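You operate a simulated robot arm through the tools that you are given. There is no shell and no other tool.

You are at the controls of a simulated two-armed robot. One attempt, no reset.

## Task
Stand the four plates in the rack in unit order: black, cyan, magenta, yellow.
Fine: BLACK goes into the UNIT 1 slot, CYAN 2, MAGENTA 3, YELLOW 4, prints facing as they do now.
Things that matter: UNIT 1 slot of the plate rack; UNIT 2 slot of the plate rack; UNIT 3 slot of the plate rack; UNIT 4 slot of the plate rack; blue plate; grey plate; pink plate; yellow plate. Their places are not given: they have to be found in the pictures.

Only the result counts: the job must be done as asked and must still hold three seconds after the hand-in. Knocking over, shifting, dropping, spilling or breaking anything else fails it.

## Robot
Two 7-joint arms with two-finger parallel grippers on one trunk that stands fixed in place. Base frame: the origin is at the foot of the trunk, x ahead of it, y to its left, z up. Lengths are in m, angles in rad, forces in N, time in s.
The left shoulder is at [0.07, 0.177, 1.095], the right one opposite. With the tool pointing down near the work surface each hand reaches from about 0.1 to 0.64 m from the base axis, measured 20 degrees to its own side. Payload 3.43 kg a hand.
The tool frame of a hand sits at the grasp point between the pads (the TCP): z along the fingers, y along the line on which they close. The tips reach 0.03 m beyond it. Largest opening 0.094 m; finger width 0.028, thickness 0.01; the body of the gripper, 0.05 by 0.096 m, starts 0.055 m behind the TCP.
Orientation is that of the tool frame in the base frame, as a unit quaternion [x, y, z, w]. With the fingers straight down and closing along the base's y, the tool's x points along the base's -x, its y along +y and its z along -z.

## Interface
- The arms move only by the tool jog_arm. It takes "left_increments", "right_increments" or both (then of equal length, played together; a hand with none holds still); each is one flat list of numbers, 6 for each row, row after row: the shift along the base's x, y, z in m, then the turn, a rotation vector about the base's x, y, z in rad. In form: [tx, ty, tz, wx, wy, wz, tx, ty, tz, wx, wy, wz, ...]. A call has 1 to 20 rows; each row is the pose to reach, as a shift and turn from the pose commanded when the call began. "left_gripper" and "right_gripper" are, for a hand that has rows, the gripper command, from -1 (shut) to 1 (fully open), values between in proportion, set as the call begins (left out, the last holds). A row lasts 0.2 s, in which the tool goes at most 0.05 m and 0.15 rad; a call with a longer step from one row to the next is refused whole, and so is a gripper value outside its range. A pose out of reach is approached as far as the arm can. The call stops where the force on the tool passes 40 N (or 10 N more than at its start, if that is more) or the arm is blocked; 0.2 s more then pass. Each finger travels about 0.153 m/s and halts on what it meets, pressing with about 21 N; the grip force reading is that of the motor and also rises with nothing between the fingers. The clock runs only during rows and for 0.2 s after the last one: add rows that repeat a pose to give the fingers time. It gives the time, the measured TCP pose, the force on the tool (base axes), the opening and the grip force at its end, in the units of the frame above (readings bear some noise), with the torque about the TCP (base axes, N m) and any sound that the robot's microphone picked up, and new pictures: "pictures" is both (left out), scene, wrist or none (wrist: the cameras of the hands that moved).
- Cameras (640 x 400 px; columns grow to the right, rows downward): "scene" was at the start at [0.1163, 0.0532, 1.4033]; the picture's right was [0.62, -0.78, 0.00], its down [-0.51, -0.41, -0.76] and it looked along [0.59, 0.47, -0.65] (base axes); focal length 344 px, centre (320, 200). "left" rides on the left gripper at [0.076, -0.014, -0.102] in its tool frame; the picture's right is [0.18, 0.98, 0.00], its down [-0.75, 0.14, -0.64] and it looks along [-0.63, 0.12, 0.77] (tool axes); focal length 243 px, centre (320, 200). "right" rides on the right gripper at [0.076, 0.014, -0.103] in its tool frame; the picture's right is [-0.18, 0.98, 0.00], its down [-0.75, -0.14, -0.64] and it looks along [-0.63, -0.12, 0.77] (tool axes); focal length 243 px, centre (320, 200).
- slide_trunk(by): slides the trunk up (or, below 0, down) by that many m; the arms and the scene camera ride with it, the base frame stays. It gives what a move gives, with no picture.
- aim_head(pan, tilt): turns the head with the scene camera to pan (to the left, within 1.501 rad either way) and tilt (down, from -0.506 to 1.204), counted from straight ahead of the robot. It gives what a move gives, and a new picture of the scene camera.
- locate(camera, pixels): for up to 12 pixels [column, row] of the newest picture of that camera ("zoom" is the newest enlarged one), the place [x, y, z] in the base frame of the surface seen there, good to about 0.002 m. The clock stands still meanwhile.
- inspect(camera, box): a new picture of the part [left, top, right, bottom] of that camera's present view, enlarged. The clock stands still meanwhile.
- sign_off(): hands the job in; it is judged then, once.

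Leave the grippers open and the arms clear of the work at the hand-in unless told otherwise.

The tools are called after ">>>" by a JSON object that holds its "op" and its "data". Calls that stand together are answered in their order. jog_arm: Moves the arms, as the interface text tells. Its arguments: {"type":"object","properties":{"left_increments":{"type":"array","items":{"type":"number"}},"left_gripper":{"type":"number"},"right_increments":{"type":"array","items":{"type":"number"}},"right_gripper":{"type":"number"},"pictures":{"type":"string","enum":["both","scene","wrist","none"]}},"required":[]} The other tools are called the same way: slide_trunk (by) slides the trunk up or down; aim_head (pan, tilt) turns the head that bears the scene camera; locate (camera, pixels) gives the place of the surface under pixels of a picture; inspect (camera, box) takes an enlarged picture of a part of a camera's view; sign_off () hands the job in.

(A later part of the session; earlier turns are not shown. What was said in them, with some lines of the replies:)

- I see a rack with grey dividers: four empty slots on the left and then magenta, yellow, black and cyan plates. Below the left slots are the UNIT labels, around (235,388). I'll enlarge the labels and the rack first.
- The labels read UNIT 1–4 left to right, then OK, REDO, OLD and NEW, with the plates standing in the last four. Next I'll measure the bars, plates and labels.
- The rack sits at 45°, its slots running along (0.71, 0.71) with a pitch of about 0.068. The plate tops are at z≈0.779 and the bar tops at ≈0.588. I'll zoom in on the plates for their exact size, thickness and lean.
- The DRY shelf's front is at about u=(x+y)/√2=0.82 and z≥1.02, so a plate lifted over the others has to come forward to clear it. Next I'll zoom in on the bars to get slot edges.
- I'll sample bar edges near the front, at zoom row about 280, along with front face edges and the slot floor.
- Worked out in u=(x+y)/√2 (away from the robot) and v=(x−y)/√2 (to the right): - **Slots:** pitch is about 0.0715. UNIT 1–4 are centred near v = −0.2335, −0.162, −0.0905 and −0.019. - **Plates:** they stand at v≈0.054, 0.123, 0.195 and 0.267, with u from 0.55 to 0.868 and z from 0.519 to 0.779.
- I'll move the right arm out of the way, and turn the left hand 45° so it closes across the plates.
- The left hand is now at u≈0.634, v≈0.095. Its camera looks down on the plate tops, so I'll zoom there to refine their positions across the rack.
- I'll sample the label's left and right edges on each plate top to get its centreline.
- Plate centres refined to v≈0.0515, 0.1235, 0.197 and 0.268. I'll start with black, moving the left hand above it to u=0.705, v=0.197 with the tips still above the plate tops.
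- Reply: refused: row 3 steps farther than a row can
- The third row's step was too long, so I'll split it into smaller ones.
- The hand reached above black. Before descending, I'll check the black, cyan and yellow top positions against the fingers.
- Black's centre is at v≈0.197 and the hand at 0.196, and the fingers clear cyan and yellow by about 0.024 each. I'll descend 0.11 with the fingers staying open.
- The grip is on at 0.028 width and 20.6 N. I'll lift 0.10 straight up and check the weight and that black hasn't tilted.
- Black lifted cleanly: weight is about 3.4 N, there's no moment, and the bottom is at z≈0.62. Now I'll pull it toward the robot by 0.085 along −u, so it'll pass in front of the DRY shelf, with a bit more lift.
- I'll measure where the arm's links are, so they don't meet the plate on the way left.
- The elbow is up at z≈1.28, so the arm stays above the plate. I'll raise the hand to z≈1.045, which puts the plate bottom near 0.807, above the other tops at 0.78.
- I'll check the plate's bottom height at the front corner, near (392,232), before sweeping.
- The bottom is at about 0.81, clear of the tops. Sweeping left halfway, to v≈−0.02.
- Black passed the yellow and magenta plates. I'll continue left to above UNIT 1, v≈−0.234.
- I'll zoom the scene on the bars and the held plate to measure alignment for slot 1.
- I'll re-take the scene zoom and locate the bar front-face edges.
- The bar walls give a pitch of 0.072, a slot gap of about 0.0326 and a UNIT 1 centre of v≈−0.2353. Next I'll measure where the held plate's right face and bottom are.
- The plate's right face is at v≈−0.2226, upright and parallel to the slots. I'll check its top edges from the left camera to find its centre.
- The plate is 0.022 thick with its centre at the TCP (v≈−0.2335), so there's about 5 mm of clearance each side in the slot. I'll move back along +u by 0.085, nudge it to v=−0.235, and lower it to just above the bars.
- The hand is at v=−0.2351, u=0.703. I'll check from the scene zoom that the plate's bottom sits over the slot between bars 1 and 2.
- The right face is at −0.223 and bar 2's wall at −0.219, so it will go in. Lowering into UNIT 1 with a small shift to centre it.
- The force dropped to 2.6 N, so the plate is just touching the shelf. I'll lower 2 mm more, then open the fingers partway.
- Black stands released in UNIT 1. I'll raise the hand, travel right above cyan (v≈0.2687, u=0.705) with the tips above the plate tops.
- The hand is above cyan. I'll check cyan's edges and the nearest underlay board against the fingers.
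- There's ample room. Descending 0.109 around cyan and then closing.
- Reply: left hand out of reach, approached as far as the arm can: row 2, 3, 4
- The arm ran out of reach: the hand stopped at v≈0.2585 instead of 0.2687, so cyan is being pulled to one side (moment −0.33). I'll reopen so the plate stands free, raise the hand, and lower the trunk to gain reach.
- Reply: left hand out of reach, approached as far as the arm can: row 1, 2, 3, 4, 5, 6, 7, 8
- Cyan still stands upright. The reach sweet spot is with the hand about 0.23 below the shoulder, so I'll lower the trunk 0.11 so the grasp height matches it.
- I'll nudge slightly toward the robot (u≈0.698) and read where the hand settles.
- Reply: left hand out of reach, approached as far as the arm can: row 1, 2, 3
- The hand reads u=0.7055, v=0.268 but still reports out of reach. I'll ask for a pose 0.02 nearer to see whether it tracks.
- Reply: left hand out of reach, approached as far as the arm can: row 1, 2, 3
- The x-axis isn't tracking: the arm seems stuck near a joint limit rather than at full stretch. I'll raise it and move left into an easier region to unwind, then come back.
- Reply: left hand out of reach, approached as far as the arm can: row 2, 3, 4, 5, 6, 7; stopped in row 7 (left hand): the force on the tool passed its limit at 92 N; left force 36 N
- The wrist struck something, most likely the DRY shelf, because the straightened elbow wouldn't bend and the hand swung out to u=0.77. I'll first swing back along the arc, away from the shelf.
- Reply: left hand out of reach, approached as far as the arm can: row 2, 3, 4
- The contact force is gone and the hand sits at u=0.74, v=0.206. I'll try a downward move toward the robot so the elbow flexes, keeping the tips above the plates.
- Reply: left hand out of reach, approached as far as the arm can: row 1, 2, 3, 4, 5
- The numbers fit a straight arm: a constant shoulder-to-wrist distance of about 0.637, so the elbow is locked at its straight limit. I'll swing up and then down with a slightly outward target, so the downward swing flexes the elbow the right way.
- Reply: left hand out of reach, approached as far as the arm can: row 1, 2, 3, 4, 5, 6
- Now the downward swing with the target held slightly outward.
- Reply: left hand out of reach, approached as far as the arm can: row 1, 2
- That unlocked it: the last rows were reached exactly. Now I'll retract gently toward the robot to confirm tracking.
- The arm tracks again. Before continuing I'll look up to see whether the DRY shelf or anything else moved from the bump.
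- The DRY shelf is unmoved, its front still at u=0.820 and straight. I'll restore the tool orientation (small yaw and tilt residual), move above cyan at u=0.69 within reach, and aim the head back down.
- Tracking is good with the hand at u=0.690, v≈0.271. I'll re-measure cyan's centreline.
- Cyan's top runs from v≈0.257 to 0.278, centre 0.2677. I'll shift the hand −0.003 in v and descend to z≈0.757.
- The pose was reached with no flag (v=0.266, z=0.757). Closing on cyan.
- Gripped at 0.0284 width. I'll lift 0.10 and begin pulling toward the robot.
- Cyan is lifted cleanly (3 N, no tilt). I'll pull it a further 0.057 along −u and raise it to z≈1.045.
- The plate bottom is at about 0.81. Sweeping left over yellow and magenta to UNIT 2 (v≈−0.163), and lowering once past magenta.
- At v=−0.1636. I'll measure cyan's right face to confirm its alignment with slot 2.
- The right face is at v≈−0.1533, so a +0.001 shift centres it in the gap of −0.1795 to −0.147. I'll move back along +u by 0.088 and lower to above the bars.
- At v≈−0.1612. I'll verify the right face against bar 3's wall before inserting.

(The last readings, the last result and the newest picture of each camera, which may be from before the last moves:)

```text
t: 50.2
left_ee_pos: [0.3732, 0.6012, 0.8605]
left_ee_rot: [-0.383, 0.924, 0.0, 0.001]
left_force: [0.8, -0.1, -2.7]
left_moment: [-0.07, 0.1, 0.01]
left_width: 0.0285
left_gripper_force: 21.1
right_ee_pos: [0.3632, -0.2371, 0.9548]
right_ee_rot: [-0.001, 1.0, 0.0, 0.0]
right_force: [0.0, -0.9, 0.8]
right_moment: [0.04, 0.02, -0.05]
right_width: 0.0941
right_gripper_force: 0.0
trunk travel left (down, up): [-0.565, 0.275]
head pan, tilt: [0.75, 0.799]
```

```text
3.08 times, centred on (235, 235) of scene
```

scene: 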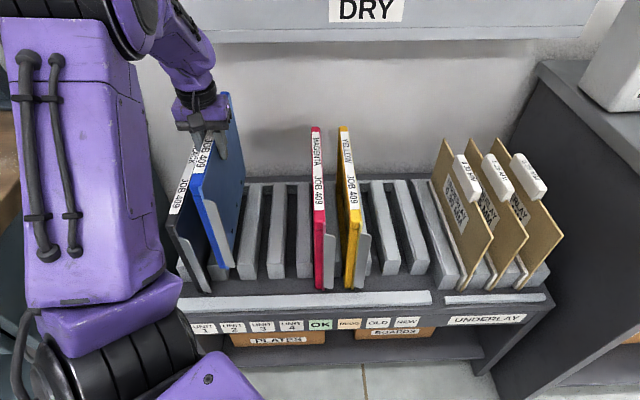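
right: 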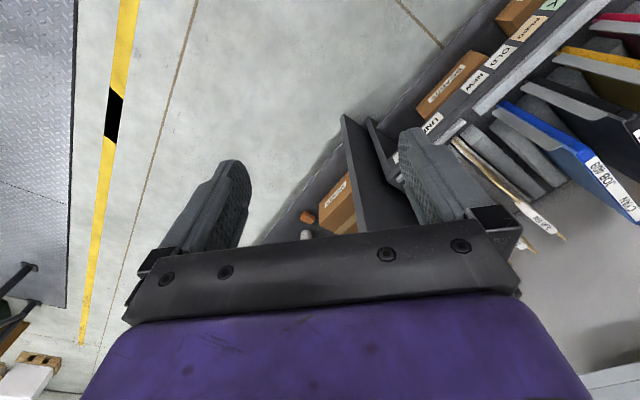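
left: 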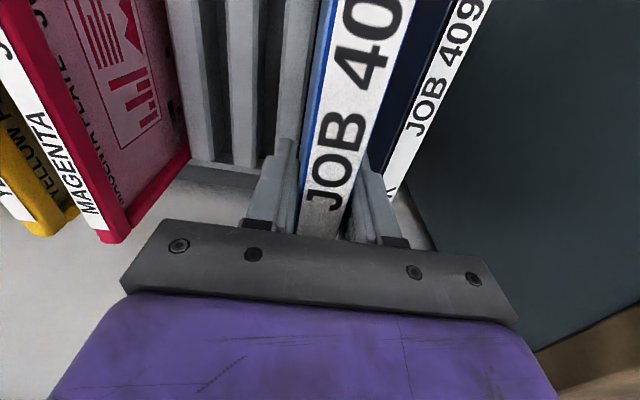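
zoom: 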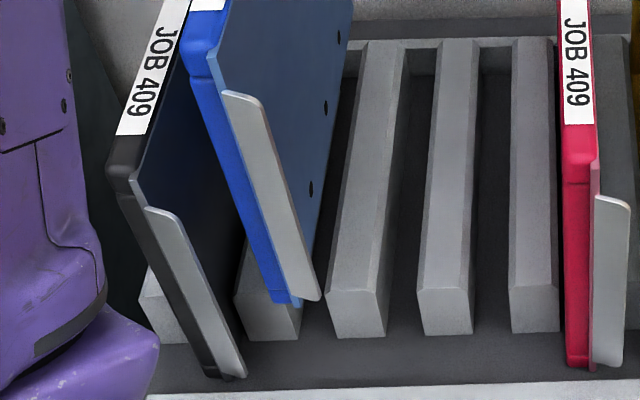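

The right face is at −0.1498 and I want −0.152, so I'll shift −0.0022 in v while lowering slowly into slot 2.

>>> {"op": "jog_arm", "data": {"left_increments": [-0.0016, 0.0016, -0.005, 0, 0, 0, -0.0016, 0.0016, -0.02, 0, 0, 0, -0.0016, 0.0016, -0.04, 0, 0, 0, -0.0016, 0.0016, -0.06, 0, 0, 0, -0.0016, 0.0016, -0.08, 0, 0, 0, -0.0016, 0.0016, -0.093, 0, 0, 0, -0.0016, 0.0016, -0.1, 0, 0, 0, -0.0016, 0.0016, -0.1035, 0, 0, 0, -0.0016, 0.0016, -0.1035, 0, 0, 0]}}

```text
t: 52.2
left_ee_pos: [0.3704, 0.6035, 0.7562]
left_ee_rot: [-0.383, 0.924, -0.001, 0.001]
left_force: [0.2, 0.2, -2.2]
left_moment: [0.19, -0.17, -0.02]
left_width: 0.0281
left_gripper_force: 21.0
right_ee_pos: [0.3627, -0.2362, 0.9556]
right_ee_rot: [-0.001, 1.0, 0.0, 0.0]
right_force: [0.3, 0.4, 0.0]
right_moment: [-0.02, -0.01, 0.02]
right_width: 0.094
right_gripper_force: 0.0
trunk travel left (down, up): [-0.565, 0.275]
head pan, tilt: [0.75, 0.799]
```

scene: 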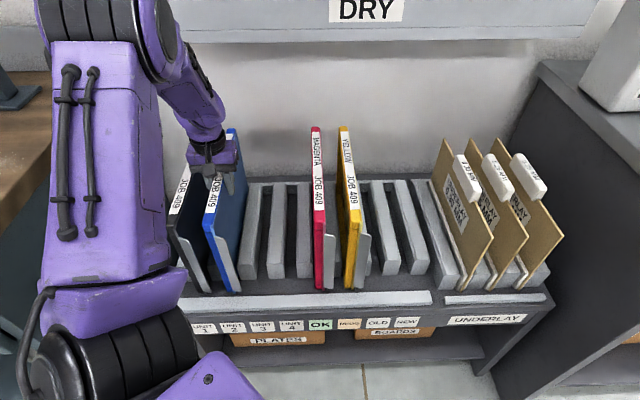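
left: 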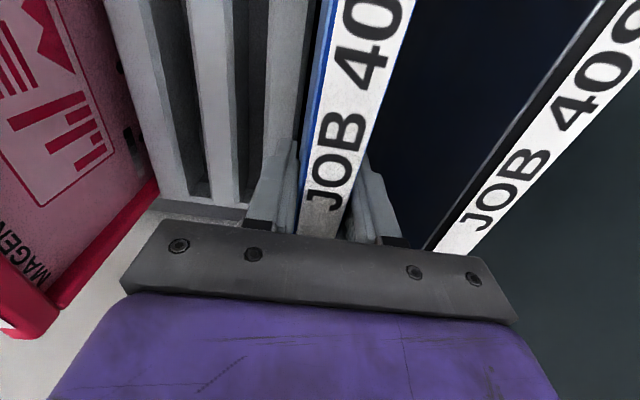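

Cyan is in slot 2 and touching down (force −2.2, z=0.756). I'll lower 1.5 mm more, then open partway.

>>> {"op": "jog_arm", "data": {"left_increments": [0, 0, -0.001, 0, 0, 0, 0, 0, -0.0015, 0, 0, 0], "pictures": "none"}}

>>> {"op": "jog_arm", "data": {"left_increments": [0, 0, 0, 0, 0, 0, 0, 0, 0, 0, 0, 0, 0, 0, 0, 0, 0, 0], "left_gripper": 0.2, "pictures": "both"}}

```text
t: 52.8
left_ee_pos: [0.3706, 0.6033, 0.7567]
left_ee_rot: [-0.383, 0.924, 0.001, 0.001]
left_force: [0.0, 1.8, 6.5]
left_moment: [-0.14, 0.28, 0.12]
left_width: 0.0285
left_gripper_force: 21.5
right_ee_pos: [0.3628, -0.2363, 0.9557]
right_ee_rot: [-0.001, 1.0, 0.0, 0.0]
right_force: [-0.3, 0.7, 0.7]
right_moment: [0.01, -0.04, -0.01]
right_width: 0.094
right_gripper_force: 0.0
trunk travel left (down, up): [-0.565, 0.275]
head pan, tilt: [0.75, 0.799]
```

```text
t: 53.6
left_ee_pos: [0.3715, 0.6044, 0.7557]
left_ee_rot: [-0.384, 0.923, -0.001, 0.001]
left_force: [0.7, -0.4, 0.3]
left_moment: [0.02, -0.04, -0.01]
left_width: 0.0564
left_gripper_force: 0.0
right_ee_pos: [0.3633, -0.2364, 0.9543]
right_ee_rot: [-0.001, 1.0, -0.001, 0.0]
right_force: [-1.0, 0.4, -1.0]
right_moment: [0.0, -0.01, 0.03]
right_width: 0.0941
right_gripper_force: 0.0
trunk travel left (down, up): [-0.565, 0.275]
head pan, tilt: [0.75, 0.799]
```

scene: 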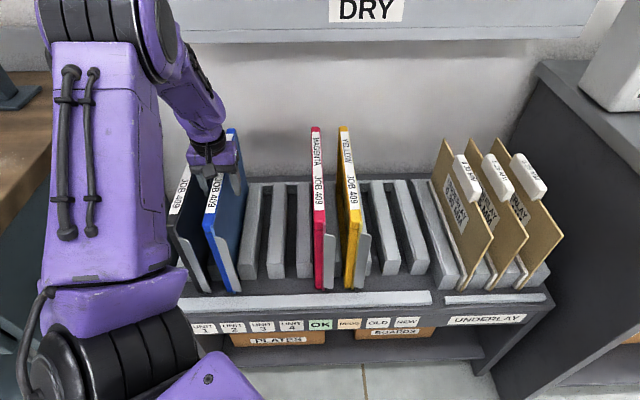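
left: 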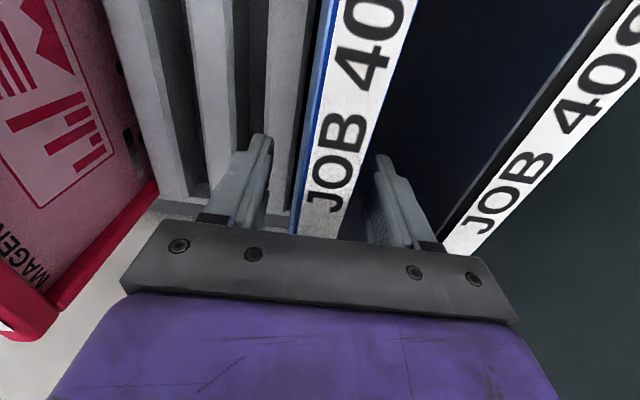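

Cyan stands in UNIT 2. I'll raise the hand and go above magenta (v≈0.0515, u≈0.70).

>>> {"op": "jog_arm", "data": {"left_increments": [0, 0, 0.03, 0, 0, 0, 0, 0, 0.07, 0, 0, 0, 0, 0, 0.11, 0, 0, 0, 0.03, -0.027, 0.125, 0, 0, 0, 0.062, -0.056, 0.125, 0, 0, 0, 0.095, -0.086, 0.125, 0, 0, 0, 0.128, -0.116, 0.125, 0, 0, 0, 0.16, -0.1454, 0.11, 0, 0, 0, 0.16, -0.1454, 0.105, 0, 0, 0, 0.16, -0.1454, 0.105, 0, 0, 0]}}

```text
t: 55.8
left_ee_pos: [0.5312, 0.459, 0.8612]
left_ee_rot: [-0.382, 0.924, 0.0, 0.0]
left_force: [0.4, 0.5, -0.1]
left_moment: [-0.01, 0.01, 0.0]
left_width: 0.0565
left_gripper_force: 0.0
right_ee_pos: [0.3621, -0.2358, 0.9539]
right_ee_rot: [0.0, 1.0, 0.0, 0.0]
right_force: [0.3, -0.4, 0.2]
right_moment: [0.05, 0.01, 0.01]
right_width: 0.0941
right_gripper_force: 0.1
trunk travel left (down, up): [-0.565, 0.275]
head pan, tilt: [0.75, 0.799]
```

scene: 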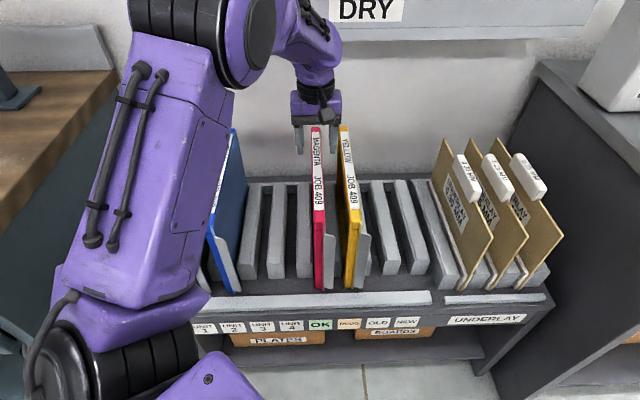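
left: 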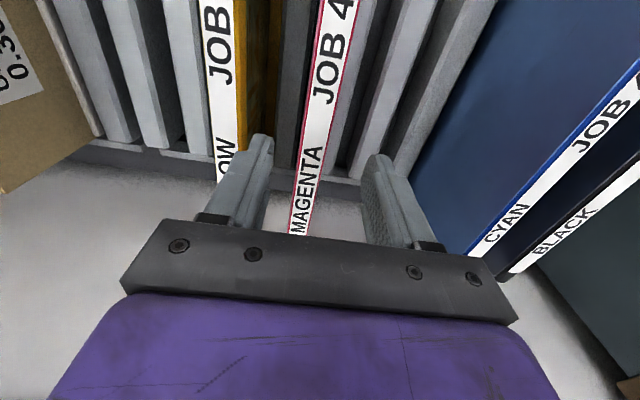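

The hand is above magenta. Now measuring its label edges to centre the fingers.

>>> {"op": "locate", "data": {"camera": "left", "pixels": [[310, 100], [314, 100], [336, 100], [339, 100], [320, 40], [324, 40], [350, 40], [354, 40], [299, 170], [316, 170], [320, 170], [236, 60]]}}

```text
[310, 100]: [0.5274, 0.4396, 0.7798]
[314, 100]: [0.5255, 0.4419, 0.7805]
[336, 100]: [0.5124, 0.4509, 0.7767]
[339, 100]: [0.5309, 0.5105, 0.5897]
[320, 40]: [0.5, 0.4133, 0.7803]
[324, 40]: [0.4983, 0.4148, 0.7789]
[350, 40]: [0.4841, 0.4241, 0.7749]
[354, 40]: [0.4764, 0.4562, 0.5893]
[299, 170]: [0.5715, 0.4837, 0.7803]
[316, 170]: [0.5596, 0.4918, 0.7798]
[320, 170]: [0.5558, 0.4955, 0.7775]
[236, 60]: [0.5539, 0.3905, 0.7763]
```

Magenta's centre is at v≈0.052 and the hand at 0.051. I'll descend and grip.

>>> {"op": "jog_arm", "data": {"left_increments": [0.0005, -0.0005, -0.04, 0, 0, 0, 0.0005, -0.0005, -0.08, 0, 0, 0, 0.0005, -0.0005, -0.104, 0, 0, 0, 0.0005, -0.0005, -0.104, 0, 0, 0], "pictures": "wrist"}}

>>> {"op": "jog_arm", "data": {"left_increments": [0, 0, 0, 0, 0, 0, 0, 0, 0, 0, 0, 0, 0, 0, 0, 0, 0, 0, 0, 0, 0, 0, 0, 0], "left_gripper": -1, "pictures": "wrist"}}

```text
t: 56.8
left_ee_pos: [0.5295, 0.4584, 0.7563]
left_ee_rot: [-0.383, 0.924, 0.0, 0.001]
left_force: [1.3, -0.2, 0.7]
left_moment: [0.04, -0.01, -0.01]
left_width: 0.0561
left_gripper_force: 0.1
right_ee_pos: [0.3622, -0.2364, 0.9545]
right_ee_rot: [0.0, 1.0, 0.0, 0.0]
right_force: [0.1, 0.6, -0.1]
right_moment: [0.01, 0.05, 0.01]
right_width: 0.0939
right_gripper_force: 0.0
trunk travel left (down, up): [-0.565, 0.275]
head pan, tilt: [0.75, 0.799]
```

left: 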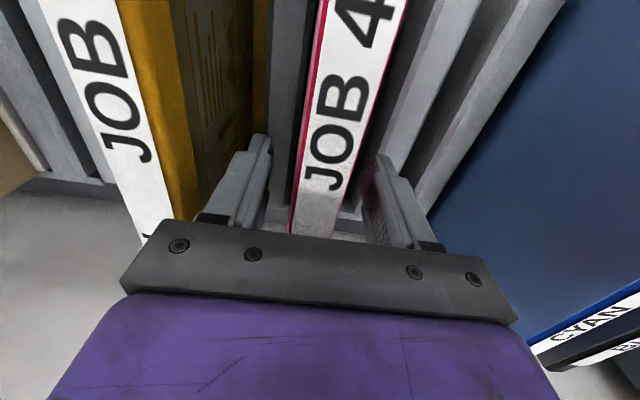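

```text
t: 57.8
left_ee_pos: [0.5313, 0.459, 0.7563]
left_ee_rot: [-0.384, 0.923, 0.0, -0.001]
left_force: [0.8, -1.3, -0.2]
left_moment: [-0.01, -0.16, -0.04]
left_width: 0.0283
left_gripper_force: 20.9
right_ee_pos: [0.3626, -0.2359, 0.9546]
right_ee_rot: [-0.001, 1.0, 0.0, 0.0]
right_force: [-0.6, 0.4, -0.4]
right_moment: [0.01, -0.05, 0.02]
right_width: 0.094
right_gripper_force: 0.0
trunk travel left (down, up): [-0.565, 0.275]
head pan, tilt: [0.75, 0.799]
```

left: 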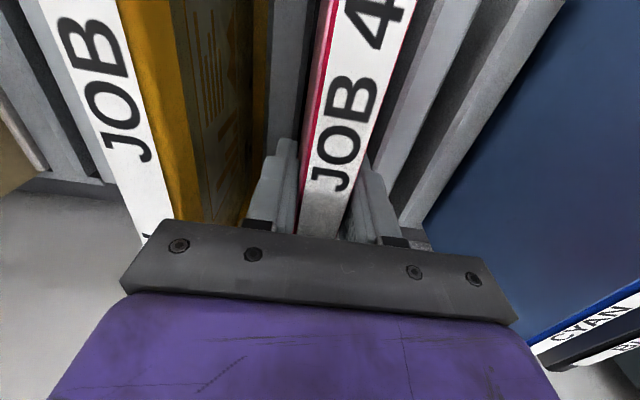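

Gripped magenta. I'll lift 0.11 (bottom to ≈0.63, above the bars at 0.588) and shift two pitches left over UNIT 3.

>>> {"op": "jog_arm", "data": {"left_increments": [0, 0, 0.02, 0, 0, 0, 0, 0, 0.05, 0, 0, 0, 0, 0, 0.08, 0, 0, 0, 0, 0, 0.11, 0, 0, 0, -0.012, 0.012, 0.11, 0, 0, 0, -0.035, 0.035, 0.11, 0, 0, 0, -0.06, 0.06, 0.11, 0, 0, 0, -0.085, 0.085, 0.11, 0, 0, 0, -0.101, 0.101, 0.11, 0, 0, 0, -0.101, 0.101, 0.11, 0, 0, 0, -0.101, 0.101, 0.11, 0, 0, 0]}}

```text
t: 60.2
left_ee_pos: [0.4301, 0.5597, 0.8667]
left_ee_rot: [-0.384, 0.923, -0.001, 0.001]
left_force: [0.6, 1.2, -3.1]
left_moment: [-0.01, 0.03, 0.0]
left_width: 0.0282
left_gripper_force: 20.3
right_ee_pos: [0.3629, -0.2357, 0.9563]
right_ee_rot: [-0.001, 1.0, 0.0, 0.0]
right_force: [-1.1, -0.2, 0.5]
right_moment: [-0.01, 0.0, 0.02]
right_width: 0.0939
right_gripper_force: 0.1
trunk travel left (down, up): [-0.565, 0.275]
head pan, tilt: [0.75, 0.799]
```

scene: 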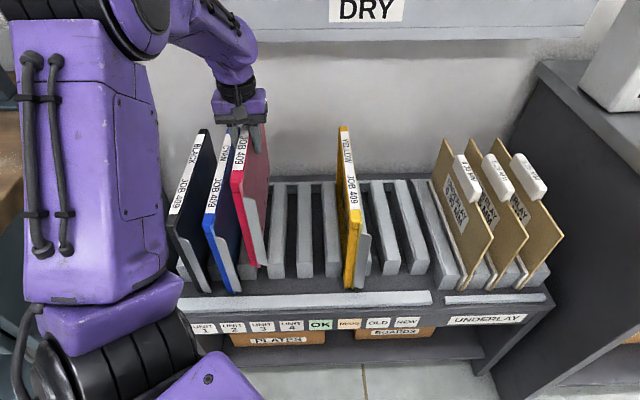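
left: 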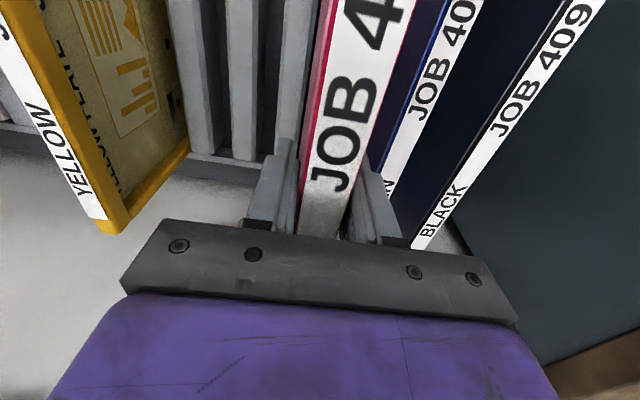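

At v=−0.0916. I'll measure magenta's right face, which should be near −0.080.

>>> {"op": "locate", "data": {"camera": "scene", "pixels": [[258, 170], [255, 200], [262, 180], [250, 190], [262, 210], [256, 220], [265, 160], [248, 170]]}}

>>> {"op": "inspect", "data": {"camera": "scene", "box": [170, 170, 330, 300]}}

```text
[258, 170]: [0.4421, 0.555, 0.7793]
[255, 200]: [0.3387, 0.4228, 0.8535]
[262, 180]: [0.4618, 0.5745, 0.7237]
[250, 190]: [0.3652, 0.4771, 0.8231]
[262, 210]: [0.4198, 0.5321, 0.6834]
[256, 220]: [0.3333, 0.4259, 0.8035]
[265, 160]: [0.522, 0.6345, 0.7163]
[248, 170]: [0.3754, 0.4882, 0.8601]
```

```text
3.08 times, centred on (250, 235) of scene
```

zoom: 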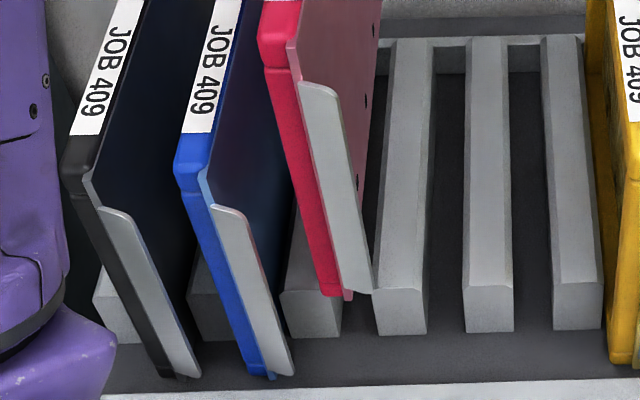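

The right face is at −0.0796, well centred. Lowering into UNIT 3.

>>> {"op": "jog_arm", "data": {"left_increments": [-0.0003, 0.0003, -0.02, 0, 0, 0, -0.0003, 0.0003, -0.04, 0, 0, 0, -0.0003, 0.0003, -0.06, 0, 0, 0, -0.0003, 0.0003, -0.08, 0, 0, 0, -0.0003, 0.0003, -0.096, 0, 0, 0, -0.0003, 0.0003, -0.105, 0, 0, 0, -0.0003, 0.0003, -0.1095, 0, 0, 0, -0.0003, 0.0003, -0.1095, 0, 0, 0]}}

```text
t: 62.0
left_ee_pos: [0.4305, 0.5608, 0.7562]
left_ee_rot: [-0.384, 0.923, -0.001, 0.0]
left_force: [0.3, 0.4, -1.8]
left_moment: [-0.02, 0.01, 0.0]
left_width: 0.0282
left_gripper_force: 21.4
right_ee_pos: [0.3635, -0.2364, 0.9554]
right_ee_rot: [-0.002, 1.0, -0.001, 0.0]
right_force: [0.1, 0.1, -0.3]
right_moment: [-0.03, 0.01, -0.01]
right_width: 0.0938
right_gripper_force: 0.1
trunk travel left (down, up): [-0.565, 0.275]
head pan, tilt: [0.75, 0.799]
```

scene: 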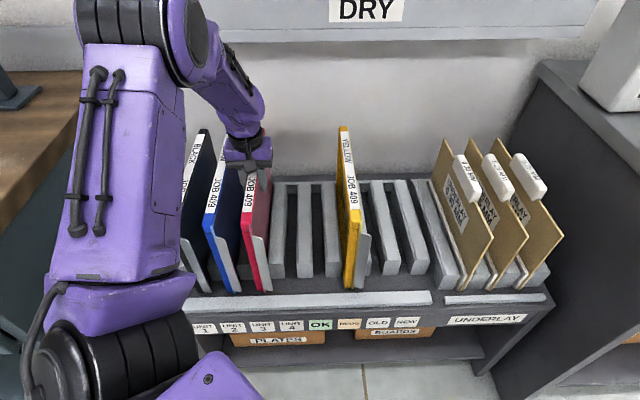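
left: 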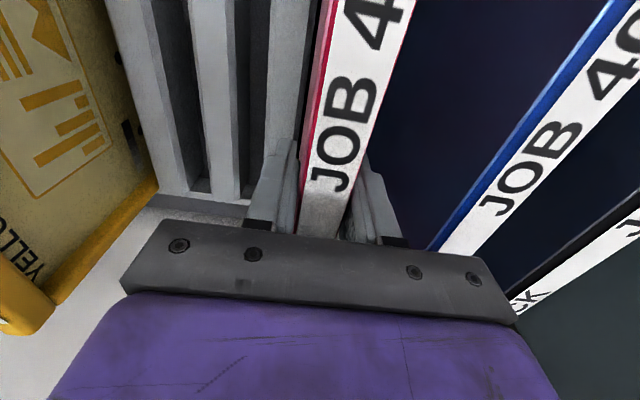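

Magenta is in slot 3 and just touching down. I'll lower 1.5 mm more and open.

>>> {"op": "jog_arm", "data": {"left_increments": [0, 0, -0.001, 0, 0, 0, 0, 0, -0.0015, 0, 0, 0], "pictures": "none"}}

>>> {"op": "jog_arm", "data": {"left_increments": [0, 0, 0, 0, 0, 0, 0, 0, 0, 0, 0, 0, 0, 0, 0, 0, 0, 0], "left_gripper": 0.2, "pictures": "wrist"}}

```text
t: 62.6
left_ee_pos: [0.4308, 0.5592, 0.757]
left_ee_rot: [-0.382, 0.924, -0.001, 0.001]
left_force: [0.0, 0.1, 5.6]
left_moment: [-0.43, 0.49, -0.04]
left_width: 0.0284
left_gripper_force: 21.2
right_ee_pos: [0.3623, -0.2361, 0.9565]
right_ee_rot: [-0.001, 1.0, 0.0, 0.0]
right_force: [-1.0, -0.1, 0.1]
right_moment: [-0.02, -0.02, 0.0]
right_width: 0.094
right_gripper_force: 0.2
trunk travel left (down, up): [-0.565, 0.275]
head pan, tilt: [0.75, 0.799]
```

```text
t: 63.4
left_ee_pos: [0.4297, 0.5604, 0.7548]
left_ee_rot: [-0.383, 0.924, -0.001, 0.001]
left_force: [0.6, 0.3, 0.5]
left_moment: [0.01, 0.0, -0.01]
left_width: 0.0564
left_gripper_force: 0.0
right_ee_pos: [0.3631, -0.2365, 0.9539]
right_ee_rot: [-0.001, 1.0, 0.001, -0.001]
right_force: [1.1, 0.6, 0.2]
right_moment: [0.04, 0.03, 0.02]
right_width: 0.0939
right_gripper_force: 0.0
trunk travel left (down, up): [-0.565, 0.275]
head pan, tilt: [0.75, 0.799]
```

left: 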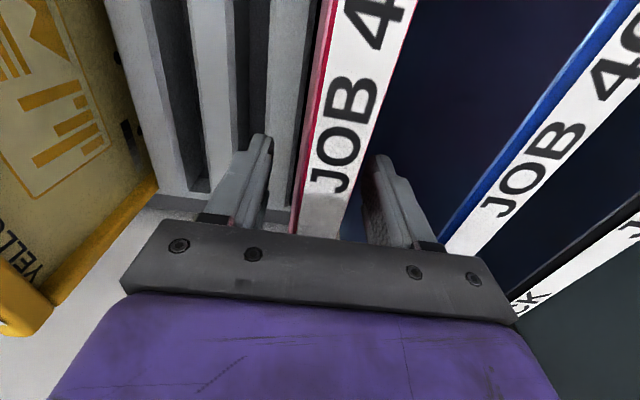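

Magenta is released in UNIT 3. Raising the hand and moving above yellow (v≈0.1235, u≈0.70).

>>> {"op": "jog_arm", "data": {"left_increments": [0, 0, 0.03, 0, 0, 0, 0, 0, 0.07, 0, 0, 0, 0, 0, 0.11, 0, 0, 0, 0.03, -0.03, 0.125, 0, 0, 0, 0.06, -0.06, 0.125, 0, 0, 0, 0.09, -0.09, 0.125, 0, 0, 0, 0.12, -0.12, 0.125, 0, 0, 0, 0.1522, -0.1523, 0.115, 0, 0, 0, 0.1522, -0.1523, 0.106, 0, 0, 0, 0.1522, -0.1523, 0.106, 0, 0, 0]}}

```text
t: 65.6
left_ee_pos: [0.5809, 0.407, 0.8611]
left_ee_rot: [-0.383, 0.924, 0.0, 0.0]
left_force: [0.6, 0.1, -0.4]
left_moment: [0.01, -0.02, -0.02]
left_width: 0.0567
left_gripper_force: 0.1
right_ee_pos: [0.3633, -0.236, 0.9562]
right_ee_rot: [-0.001, 1.0, 0.001, 0.0]
right_force: [0.1, -0.6, -0.1]
right_moment: [0.04, 0.01, -0.02]
right_width: 0.094
right_gripper_force: 0.1
trunk travel left (down, up): [-0.565, 0.275]
head pan, tilt: [0.75, 0.799]
```

scene: 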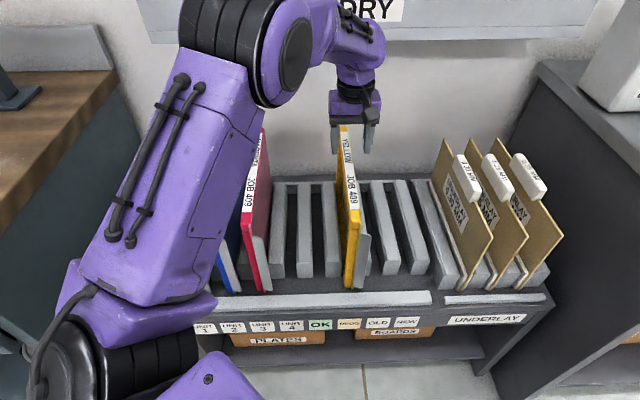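
left: 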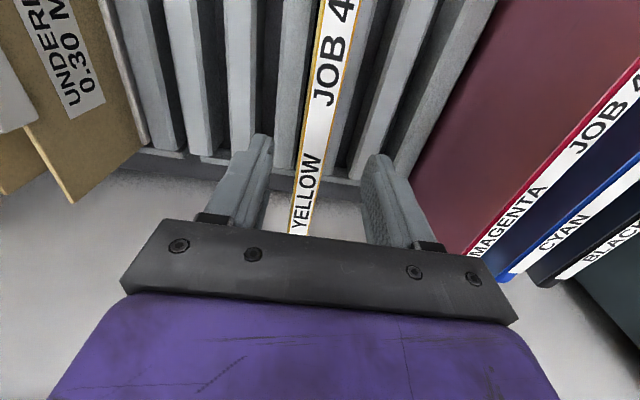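

Yellow sits between the fingers just as the others did (hand v=0.123). Descending and gripping.

>>> {"op": "jog_arm", "data": {"left_increments": [0.0005, -0.0005, -0.04, 0, 0, 0, 0.0005, -0.0005, -0.08, 0, 0, 0, 0.0005, -0.0005, -0.104, 0, 0, 0, 0.0005, -0.0005, -0.104, 0, 0, 0], "pictures": "wrist"}}

>>> {"op": "jog_arm", "data": {"left_increments": [0, 0, 0, 0, 0, 0, 0, 0, 0, 0, 0, 0, 0, 0, 0, 0, 0, 0, 0, 0, 0, 0, 0, 0], "left_gripper": -1, "pictures": "wrist"}}

```text
t: 66.6
left_ee_pos: [0.5813, 0.4074, 0.7577]
left_ee_rot: [-0.383, 0.924, -0.001, 0.001]
left_force: [0.2, 0.0, 0.2]
left_moment: [0.0, 0.01, 0.0]
left_width: 0.0564
left_gripper_force: 0.0
right_ee_pos: [0.3616, -0.2367, 0.9546]
right_ee_rot: [-0.001, 1.0, 0.0, 0.0]
right_force: [-0.3, 0.2, -0.3]
right_moment: [0.02, 0.0, 0.0]
right_width: 0.0941
right_gripper_force: 0.1
trunk travel left (down, up): [-0.565, 0.275]
head pan, tilt: [0.75, 0.799]
```

left: 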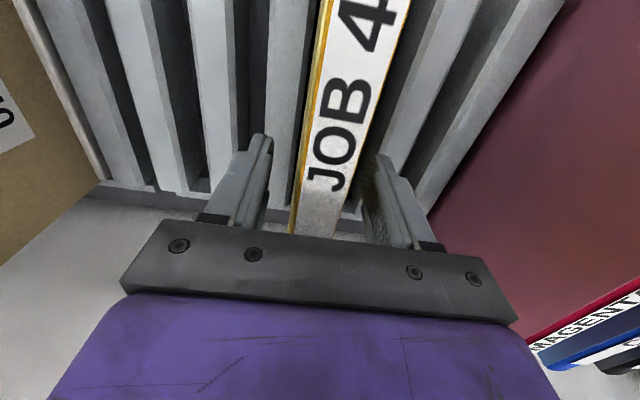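

```text
t: 67.6
left_ee_pos: [0.5818, 0.4068, 0.7581]
left_ee_rot: [-0.383, 0.924, 0.0, 0.001]
left_force: [0.4, -0.2, 0.6]
left_moment: [0.07, -0.17, -0.04]
left_width: 0.0283
left_gripper_force: 20.8
right_ee_pos: [0.3637, -0.2364, 0.9548]
right_ee_rot: [-0.001, 1.0, 0.0, -0.001]
right_force: [-1.0, 1.1, -0.5]
right_moment: [0.01, 0.0, 0.01]
right_width: 0.094
right_gripper_force: 0.1
trunk travel left (down, up): [-0.565, 0.275]
head pan, tilt: [0.75, 0.799]
```

left: 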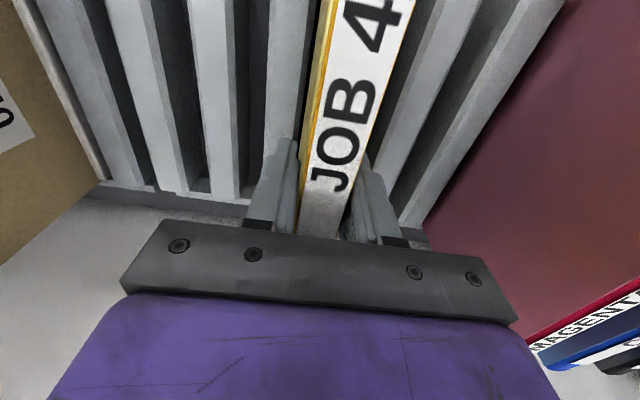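

Gripped yellow. Lifting 0.11 and shifting two pitches left over UNIT 4 (v≈−0.019).

>>> {"op": "jog_arm", "data": {"left_increments": [0, 0, 0.02, 0, 0, 0, 0, 0, 0.05, 0, 0, 0, 0, 0, 0.08, 0, 0, 0, 0, 0, 0.11, 0, 0, 0, -0.012, 0.012, 0.11, 0, 0, 0, -0.035, 0.035, 0.11, 0, 0, 0, -0.06, 0.06, 0.11, 0, 0, 0, -0.085, 0.085, 0.11, 0, 0, 0, -0.101, 0.101, 0.11, 0, 0, 0, -0.101, 0.101, 0.11, 0, 0, 0, -0.101, 0.101, 0.11, 0, 0, 0]}}

```text
t: 70.0
left_ee_pos: [0.4811, 0.5083, 0.8684]
left_ee_rot: [-0.384, 0.924, -0.001, 0.0]
left_force: [-0.1, 0.0, -2.3]
left_moment: [-0.01, 0.02, 0.02]
left_width: 0.0284
left_gripper_force: 21.2
right_ee_pos: [0.3619, -0.2359, 0.9541]
right_ee_rot: [-0.001, 1.0, 0.0, 0.001]
right_force: [0.3, 0.0, 0.6]
right_moment: [0.02, -0.01, -0.06]
right_width: 0.0938
right_gripper_force: 0.0
trunk travel left (down, up): [-0.565, 0.275]
head pan, tilt: [0.75, 0.799]
```

scene: 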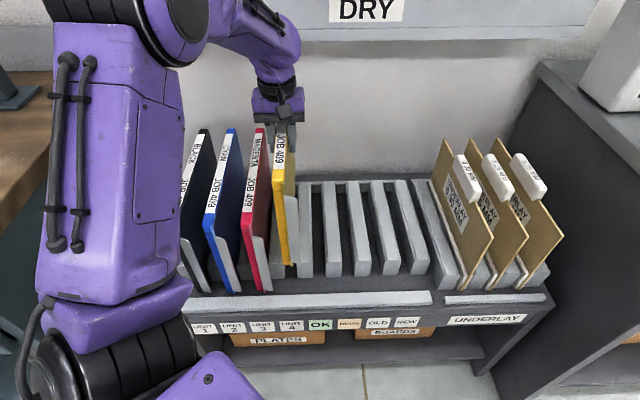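
left: 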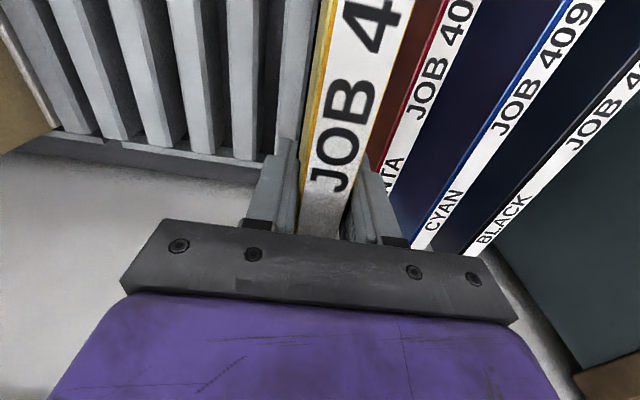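

I'll measure yellow's right face, which should be near v=−0.008, and the bar walls around slot 4.

>>> {"op": "inspect", "data": {"camera": "scene", "box": [230, 130, 340, 300]}}

>>> {"op": "locate", "data": {"camera": "scene", "pixels": [[291, 180], [293, 190], [294, 170], [290, 170], [294, 160], [292, 200], [298, 250], [302, 270], [304, 250], [306, 265]]}}

```text
2.35 times, centred on (285, 215) of scene
```

zoom: 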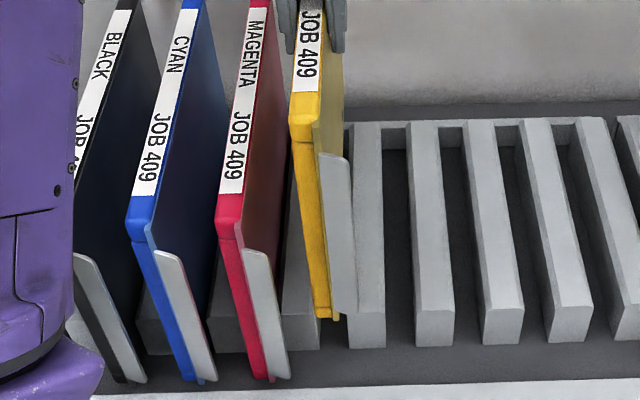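

```text
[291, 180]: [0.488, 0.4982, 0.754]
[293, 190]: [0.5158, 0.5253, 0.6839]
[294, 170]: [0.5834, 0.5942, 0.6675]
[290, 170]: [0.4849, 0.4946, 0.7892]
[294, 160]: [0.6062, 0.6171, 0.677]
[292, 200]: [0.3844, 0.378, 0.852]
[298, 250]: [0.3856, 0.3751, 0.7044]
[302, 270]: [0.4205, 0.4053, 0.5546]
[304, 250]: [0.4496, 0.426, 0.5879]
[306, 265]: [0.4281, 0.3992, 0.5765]
```

The right face is at −0.0072, so I'll nudge −0.0008 and lower into UNIT 4.

>>> {"op": "jog_arm", "data": {"left_increments": [-0.0006, 0.0006, -0.02, 0, 0, 0, -0.0006, 0.0006, -0.04, 0, 0, 0, -0.0006, 0.0006, -0.06, 0, 0, 0, -0.0006, 0.0006, -0.08, 0, 0, 0, -0.0006, 0.0006, -0.096, 0, 0, 0, -0.0006, 0.0006, -0.105, 0, 0, 0, -0.0006, 0.0006, -0.1095, 0, 0, 0, -0.0006, 0.0006, -0.1095, 0, 0, 0]}}

```text
t: 71.8
left_ee_pos: [0.4812, 0.509, 0.757]
left_ee_rot: [-0.384, 0.923, 0.0, -0.001]
left_force: [0.5, -0.3, -3.5]
left_moment: [0.0, 0.05, 0.02]
left_width: 0.0284
left_gripper_force: 21.2
right_ee_pos: [0.3635, -0.2354, 0.9548]
right_ee_rot: [-0.001, 1.0, 0.0, 0.0]
right_force: [0.4, -0.7, 0.1]
right_moment: [-0.01, 0.02, 0.01]
right_width: 0.0939
right_gripper_force: 0.1
trunk travel left (down, up): [-0.565, 0.275]
head pan, tilt: [0.75, 0.799]
```

scene: 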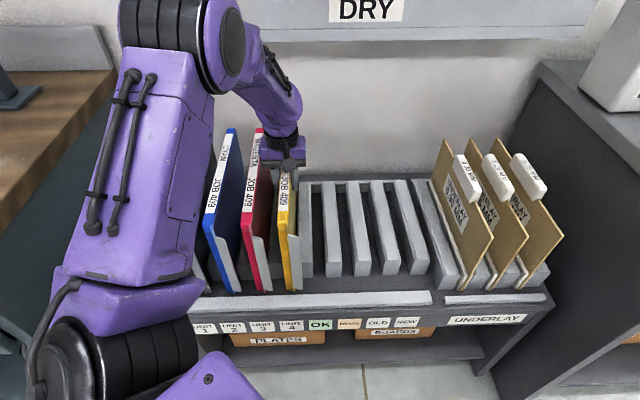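
left: 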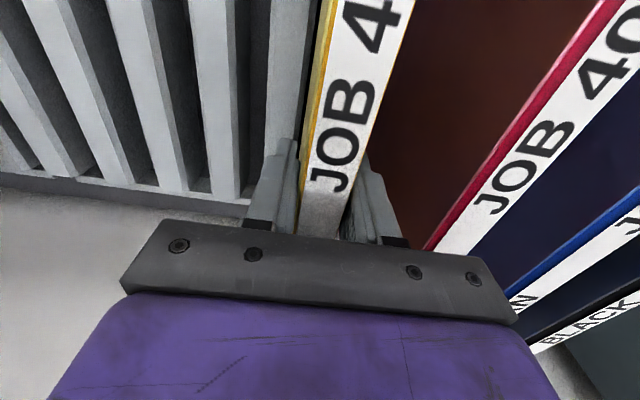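

Yellow still hangs by its full weight, so it's just off the floor. I'll lower 2.5 mm more and then open.

>>> {"op": "jog_arm", "data": {"left_increments": [0, 0, -0.001, 0, 0, 0, 0, 0, -0.002, 0, 0, 0, 0, 0, -0.0025, 0, 0, 0], "pictures": "none"}}

>>> {"op": "jog_arm", "data": {"left_increments": [0, 0, 0, 0, 0, 0, 0, 0, 0, 0, 0, 0, 0, 0, 0, 0, 0, 0], "left_gripper": 0.2, "pictures": "wrist"}}

```text
t: 72.6
left_ee_pos: [0.4823, 0.5087, 0.7579]
left_ee_rot: [-0.383, 0.924, -0.001, 0.002]
left_force: [1.9, 3.1, 12.5]
left_moment: [-0.23, 0.33, -0.05]
left_width: 0.0284
left_gripper_force: 21.4
right_ee_pos: [0.3621, -0.238, 0.9549]
right_ee_rot: [0.0, 1.0, 0.002, 0.001]
right_force: [-0.1, -0.2, -0.7]
right_moment: [0.03, 0.02, -0.02]
right_width: 0.0939
right_gripper_force: 0.0
trunk travel left (down, up): [-0.565, 0.275]
head pan, tilt: [0.75, 0.799]
```

```text
t: 73.4
left_ee_pos: [0.4802, 0.5083, 0.7557]
left_ee_rot: [-0.384, 0.923, -0.001, 0.0]
left_force: [-0.3, -0.4, -0.3]
left_moment: [0.01, 0.02, -0.05]
left_width: 0.0562
left_gripper_force: 0.1
right_ee_pos: [0.3633, -0.2354, 0.9545]
right_ee_rot: [-0.001, 1.0, 0.0, 0.0]
right_force: [-0.3, -0.4, -0.1]
right_moment: [-0.05, 0.0, 0.0]
right_width: 0.094
right_gripper_force: 0.1
trunk travel left (down, up): [-0.565, 0.275]
head pan, tilt: [0.75, 0.799]
```

left: 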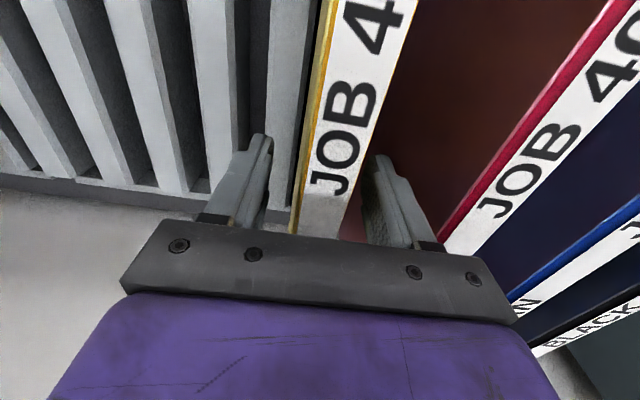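

Yellow is released in UNIT 4. I'll raise the hand straight up, retract toward the robot and to the right to clear the view, then open the gripper fully.

>>> {"op": "jog_arm", "data": {"left_increments": [0, 0, 0.03, 0, 0, 0, 0, 0, 0.07, 0, 0, 0, 0, 0, 0.11, 0, 0, 0, 0, 0, 0.15, 0, 0, 0, 0, 0, 0.19, 0, 0, 0, 0, -0.03, 0.22, 0, 0, 0, 0, -0.06, 0.25, 0, 0, 0, 0, -0.1, 0.27, 0, 0, 0, 0, -0.14, 0.29, 0, 0, 0, 0, -0.18, 0.3, 0, 0, 0, 0, -0.22, 0.31, 0, 0, 0, 0, -0.26, 0.31, 0, 0, 0, 0, -0.26, 0.31, 0, 0, 0]}}

```text
t: 76.2
left_ee_pos: [0.4811, 0.2484, 1.0659]
left_ee_rot: [-0.383, 0.924, -0.002, 0.001]
left_force: [-0.4, -0.2, 0.8]
left_moment: [-0.05, -0.01, 0.01]
left_width: 0.0564
left_gripper_force: 0.1
right_ee_pos: [0.3629, -0.2348, 0.9556]
right_ee_rot: [-0.001, 1.0, 0.001, 0.0]
right_force: [0.0, 0.1, 0.7]
right_moment: [-0.01, 0.03, 0.01]
right_width: 0.0938
right_gripper_force: 0.0
trunk travel left (down, up): [-0.565, 0.275]
head pan, tilt: [0.75, 0.799]
```

scene: 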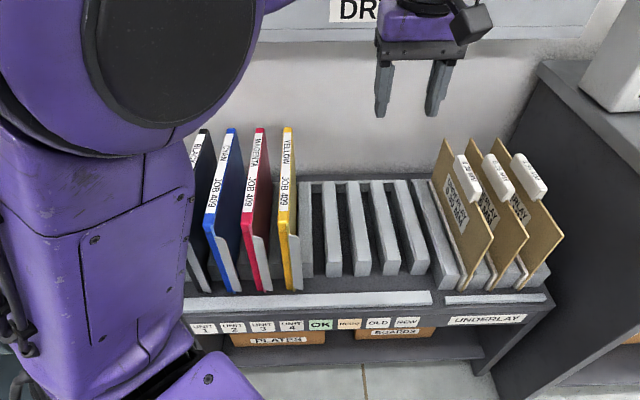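
left: 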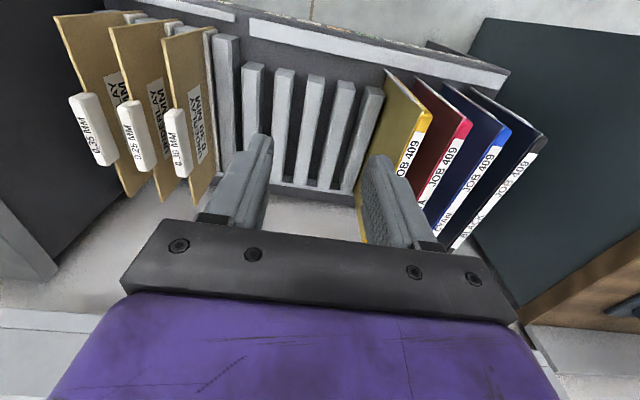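

All four plates stand in order. I'll open the gripper fully and verify the plates' heights and alignment in the zoom.

>>> {"op": "jog_arm", "data": {"left_increments": [0, 0, 0, 0, 0, 0, 0, 0, 0, 0, 0, 0, 0, 0, 0, 0, 0, 0], "left_gripper": 1, "pictures": "scene"}}

>>> {"op": "locate", "data": {"camera": "scene", "pixels": [[287, 136], [283, 200], [261, 136], [250, 200], [232, 136], [213, 200], [205, 136], [293, 280], [264, 282], [236, 283], [199, 150], [290, 230]]}}

>>> {"op": "inspect", "data": {"camera": "scene", "box": [170, 110, 330, 350]}}

>>> {"op": "inspect", "data": {"camera": "left", "box": [340, 40, 580, 260]}}

```text
t: 77.0
left_ee_pos: [0.482, 0.2472, 1.0659]
left_ee_rot: [-0.384, 0.923, 0.0, -0.001]
left_force: [0.2, -0.3, -0.2]
left_moment: [0.01, 0.01, 0.02]
left_width: 0.094
left_gripper_force: 0.1
right_ee_pos: [0.3629, -0.2366, 0.9554]
right_ee_rot: [-0.001, 1.0, 0.0, 0.0]
right_force: [-0.7, 0.1, 0.2]
right_moment: [-0.02, -0.04, 0.03]
right_width: 0.094
right_gripper_force: 0.0
trunk travel left (down, up): [-0.565, 0.275]
head pan, tilt: [0.75, 0.799]
```

scene: 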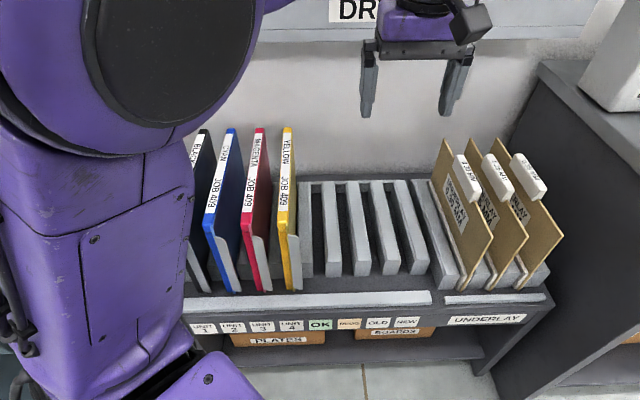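

```text
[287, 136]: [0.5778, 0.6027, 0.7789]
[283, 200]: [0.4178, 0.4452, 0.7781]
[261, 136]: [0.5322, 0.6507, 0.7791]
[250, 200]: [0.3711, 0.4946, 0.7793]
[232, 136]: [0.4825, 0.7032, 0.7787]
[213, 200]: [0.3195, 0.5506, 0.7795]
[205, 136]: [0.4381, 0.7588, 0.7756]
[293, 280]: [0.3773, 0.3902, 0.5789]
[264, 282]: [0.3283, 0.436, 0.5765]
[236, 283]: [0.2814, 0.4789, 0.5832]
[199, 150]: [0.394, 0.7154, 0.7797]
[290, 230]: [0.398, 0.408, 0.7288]
```

```text
1.67 times, centred on (250, 230) of scene
```

zoom: 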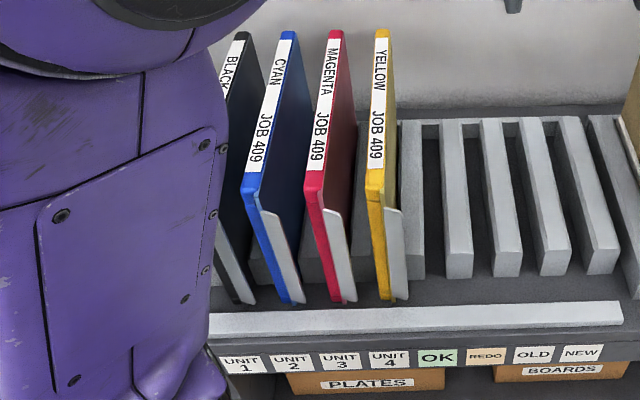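

```text
1.82 times, centred on (460, 150) of left
```

zoom: 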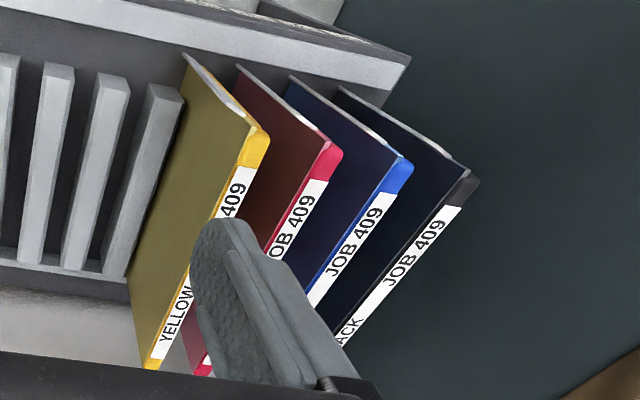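

All four plates are fully seated with tops at z≈0.779, upright and in order above their UNIT labels: black 1, cyan 2, magenta 3, yellow 4. Their prints face the same way as before, both grippers are open, and the arms are clear of the rack. I'm handing in the job.

>>> {"op": "sign_off", "data": {}}

```text
The job is handed in.
```

I've handed in the job with all four plates in the rack in order: black in UNIT 1, cyan in UNIT 2, magenta in UNIT 3 and yellow in UNIT 4. The hand-in gave no verdict, so I don't yet know whether it passed.

Before handing in, I measured the plate tops at about 0.779 m, the height they had at the start, so all four are fully seated. They stand upright with the prints facing as they did. Both grippers are open and the arms are clear of the rack.

**Bump against the shelf:** while I was trying to reach the cyan plate, the left arm locked straight and swung out, and the hand hit something at 92 N. It was probably the DRY shelf. I measured the shelf afterwards and it had not moved, and nothing else looked disturbed.
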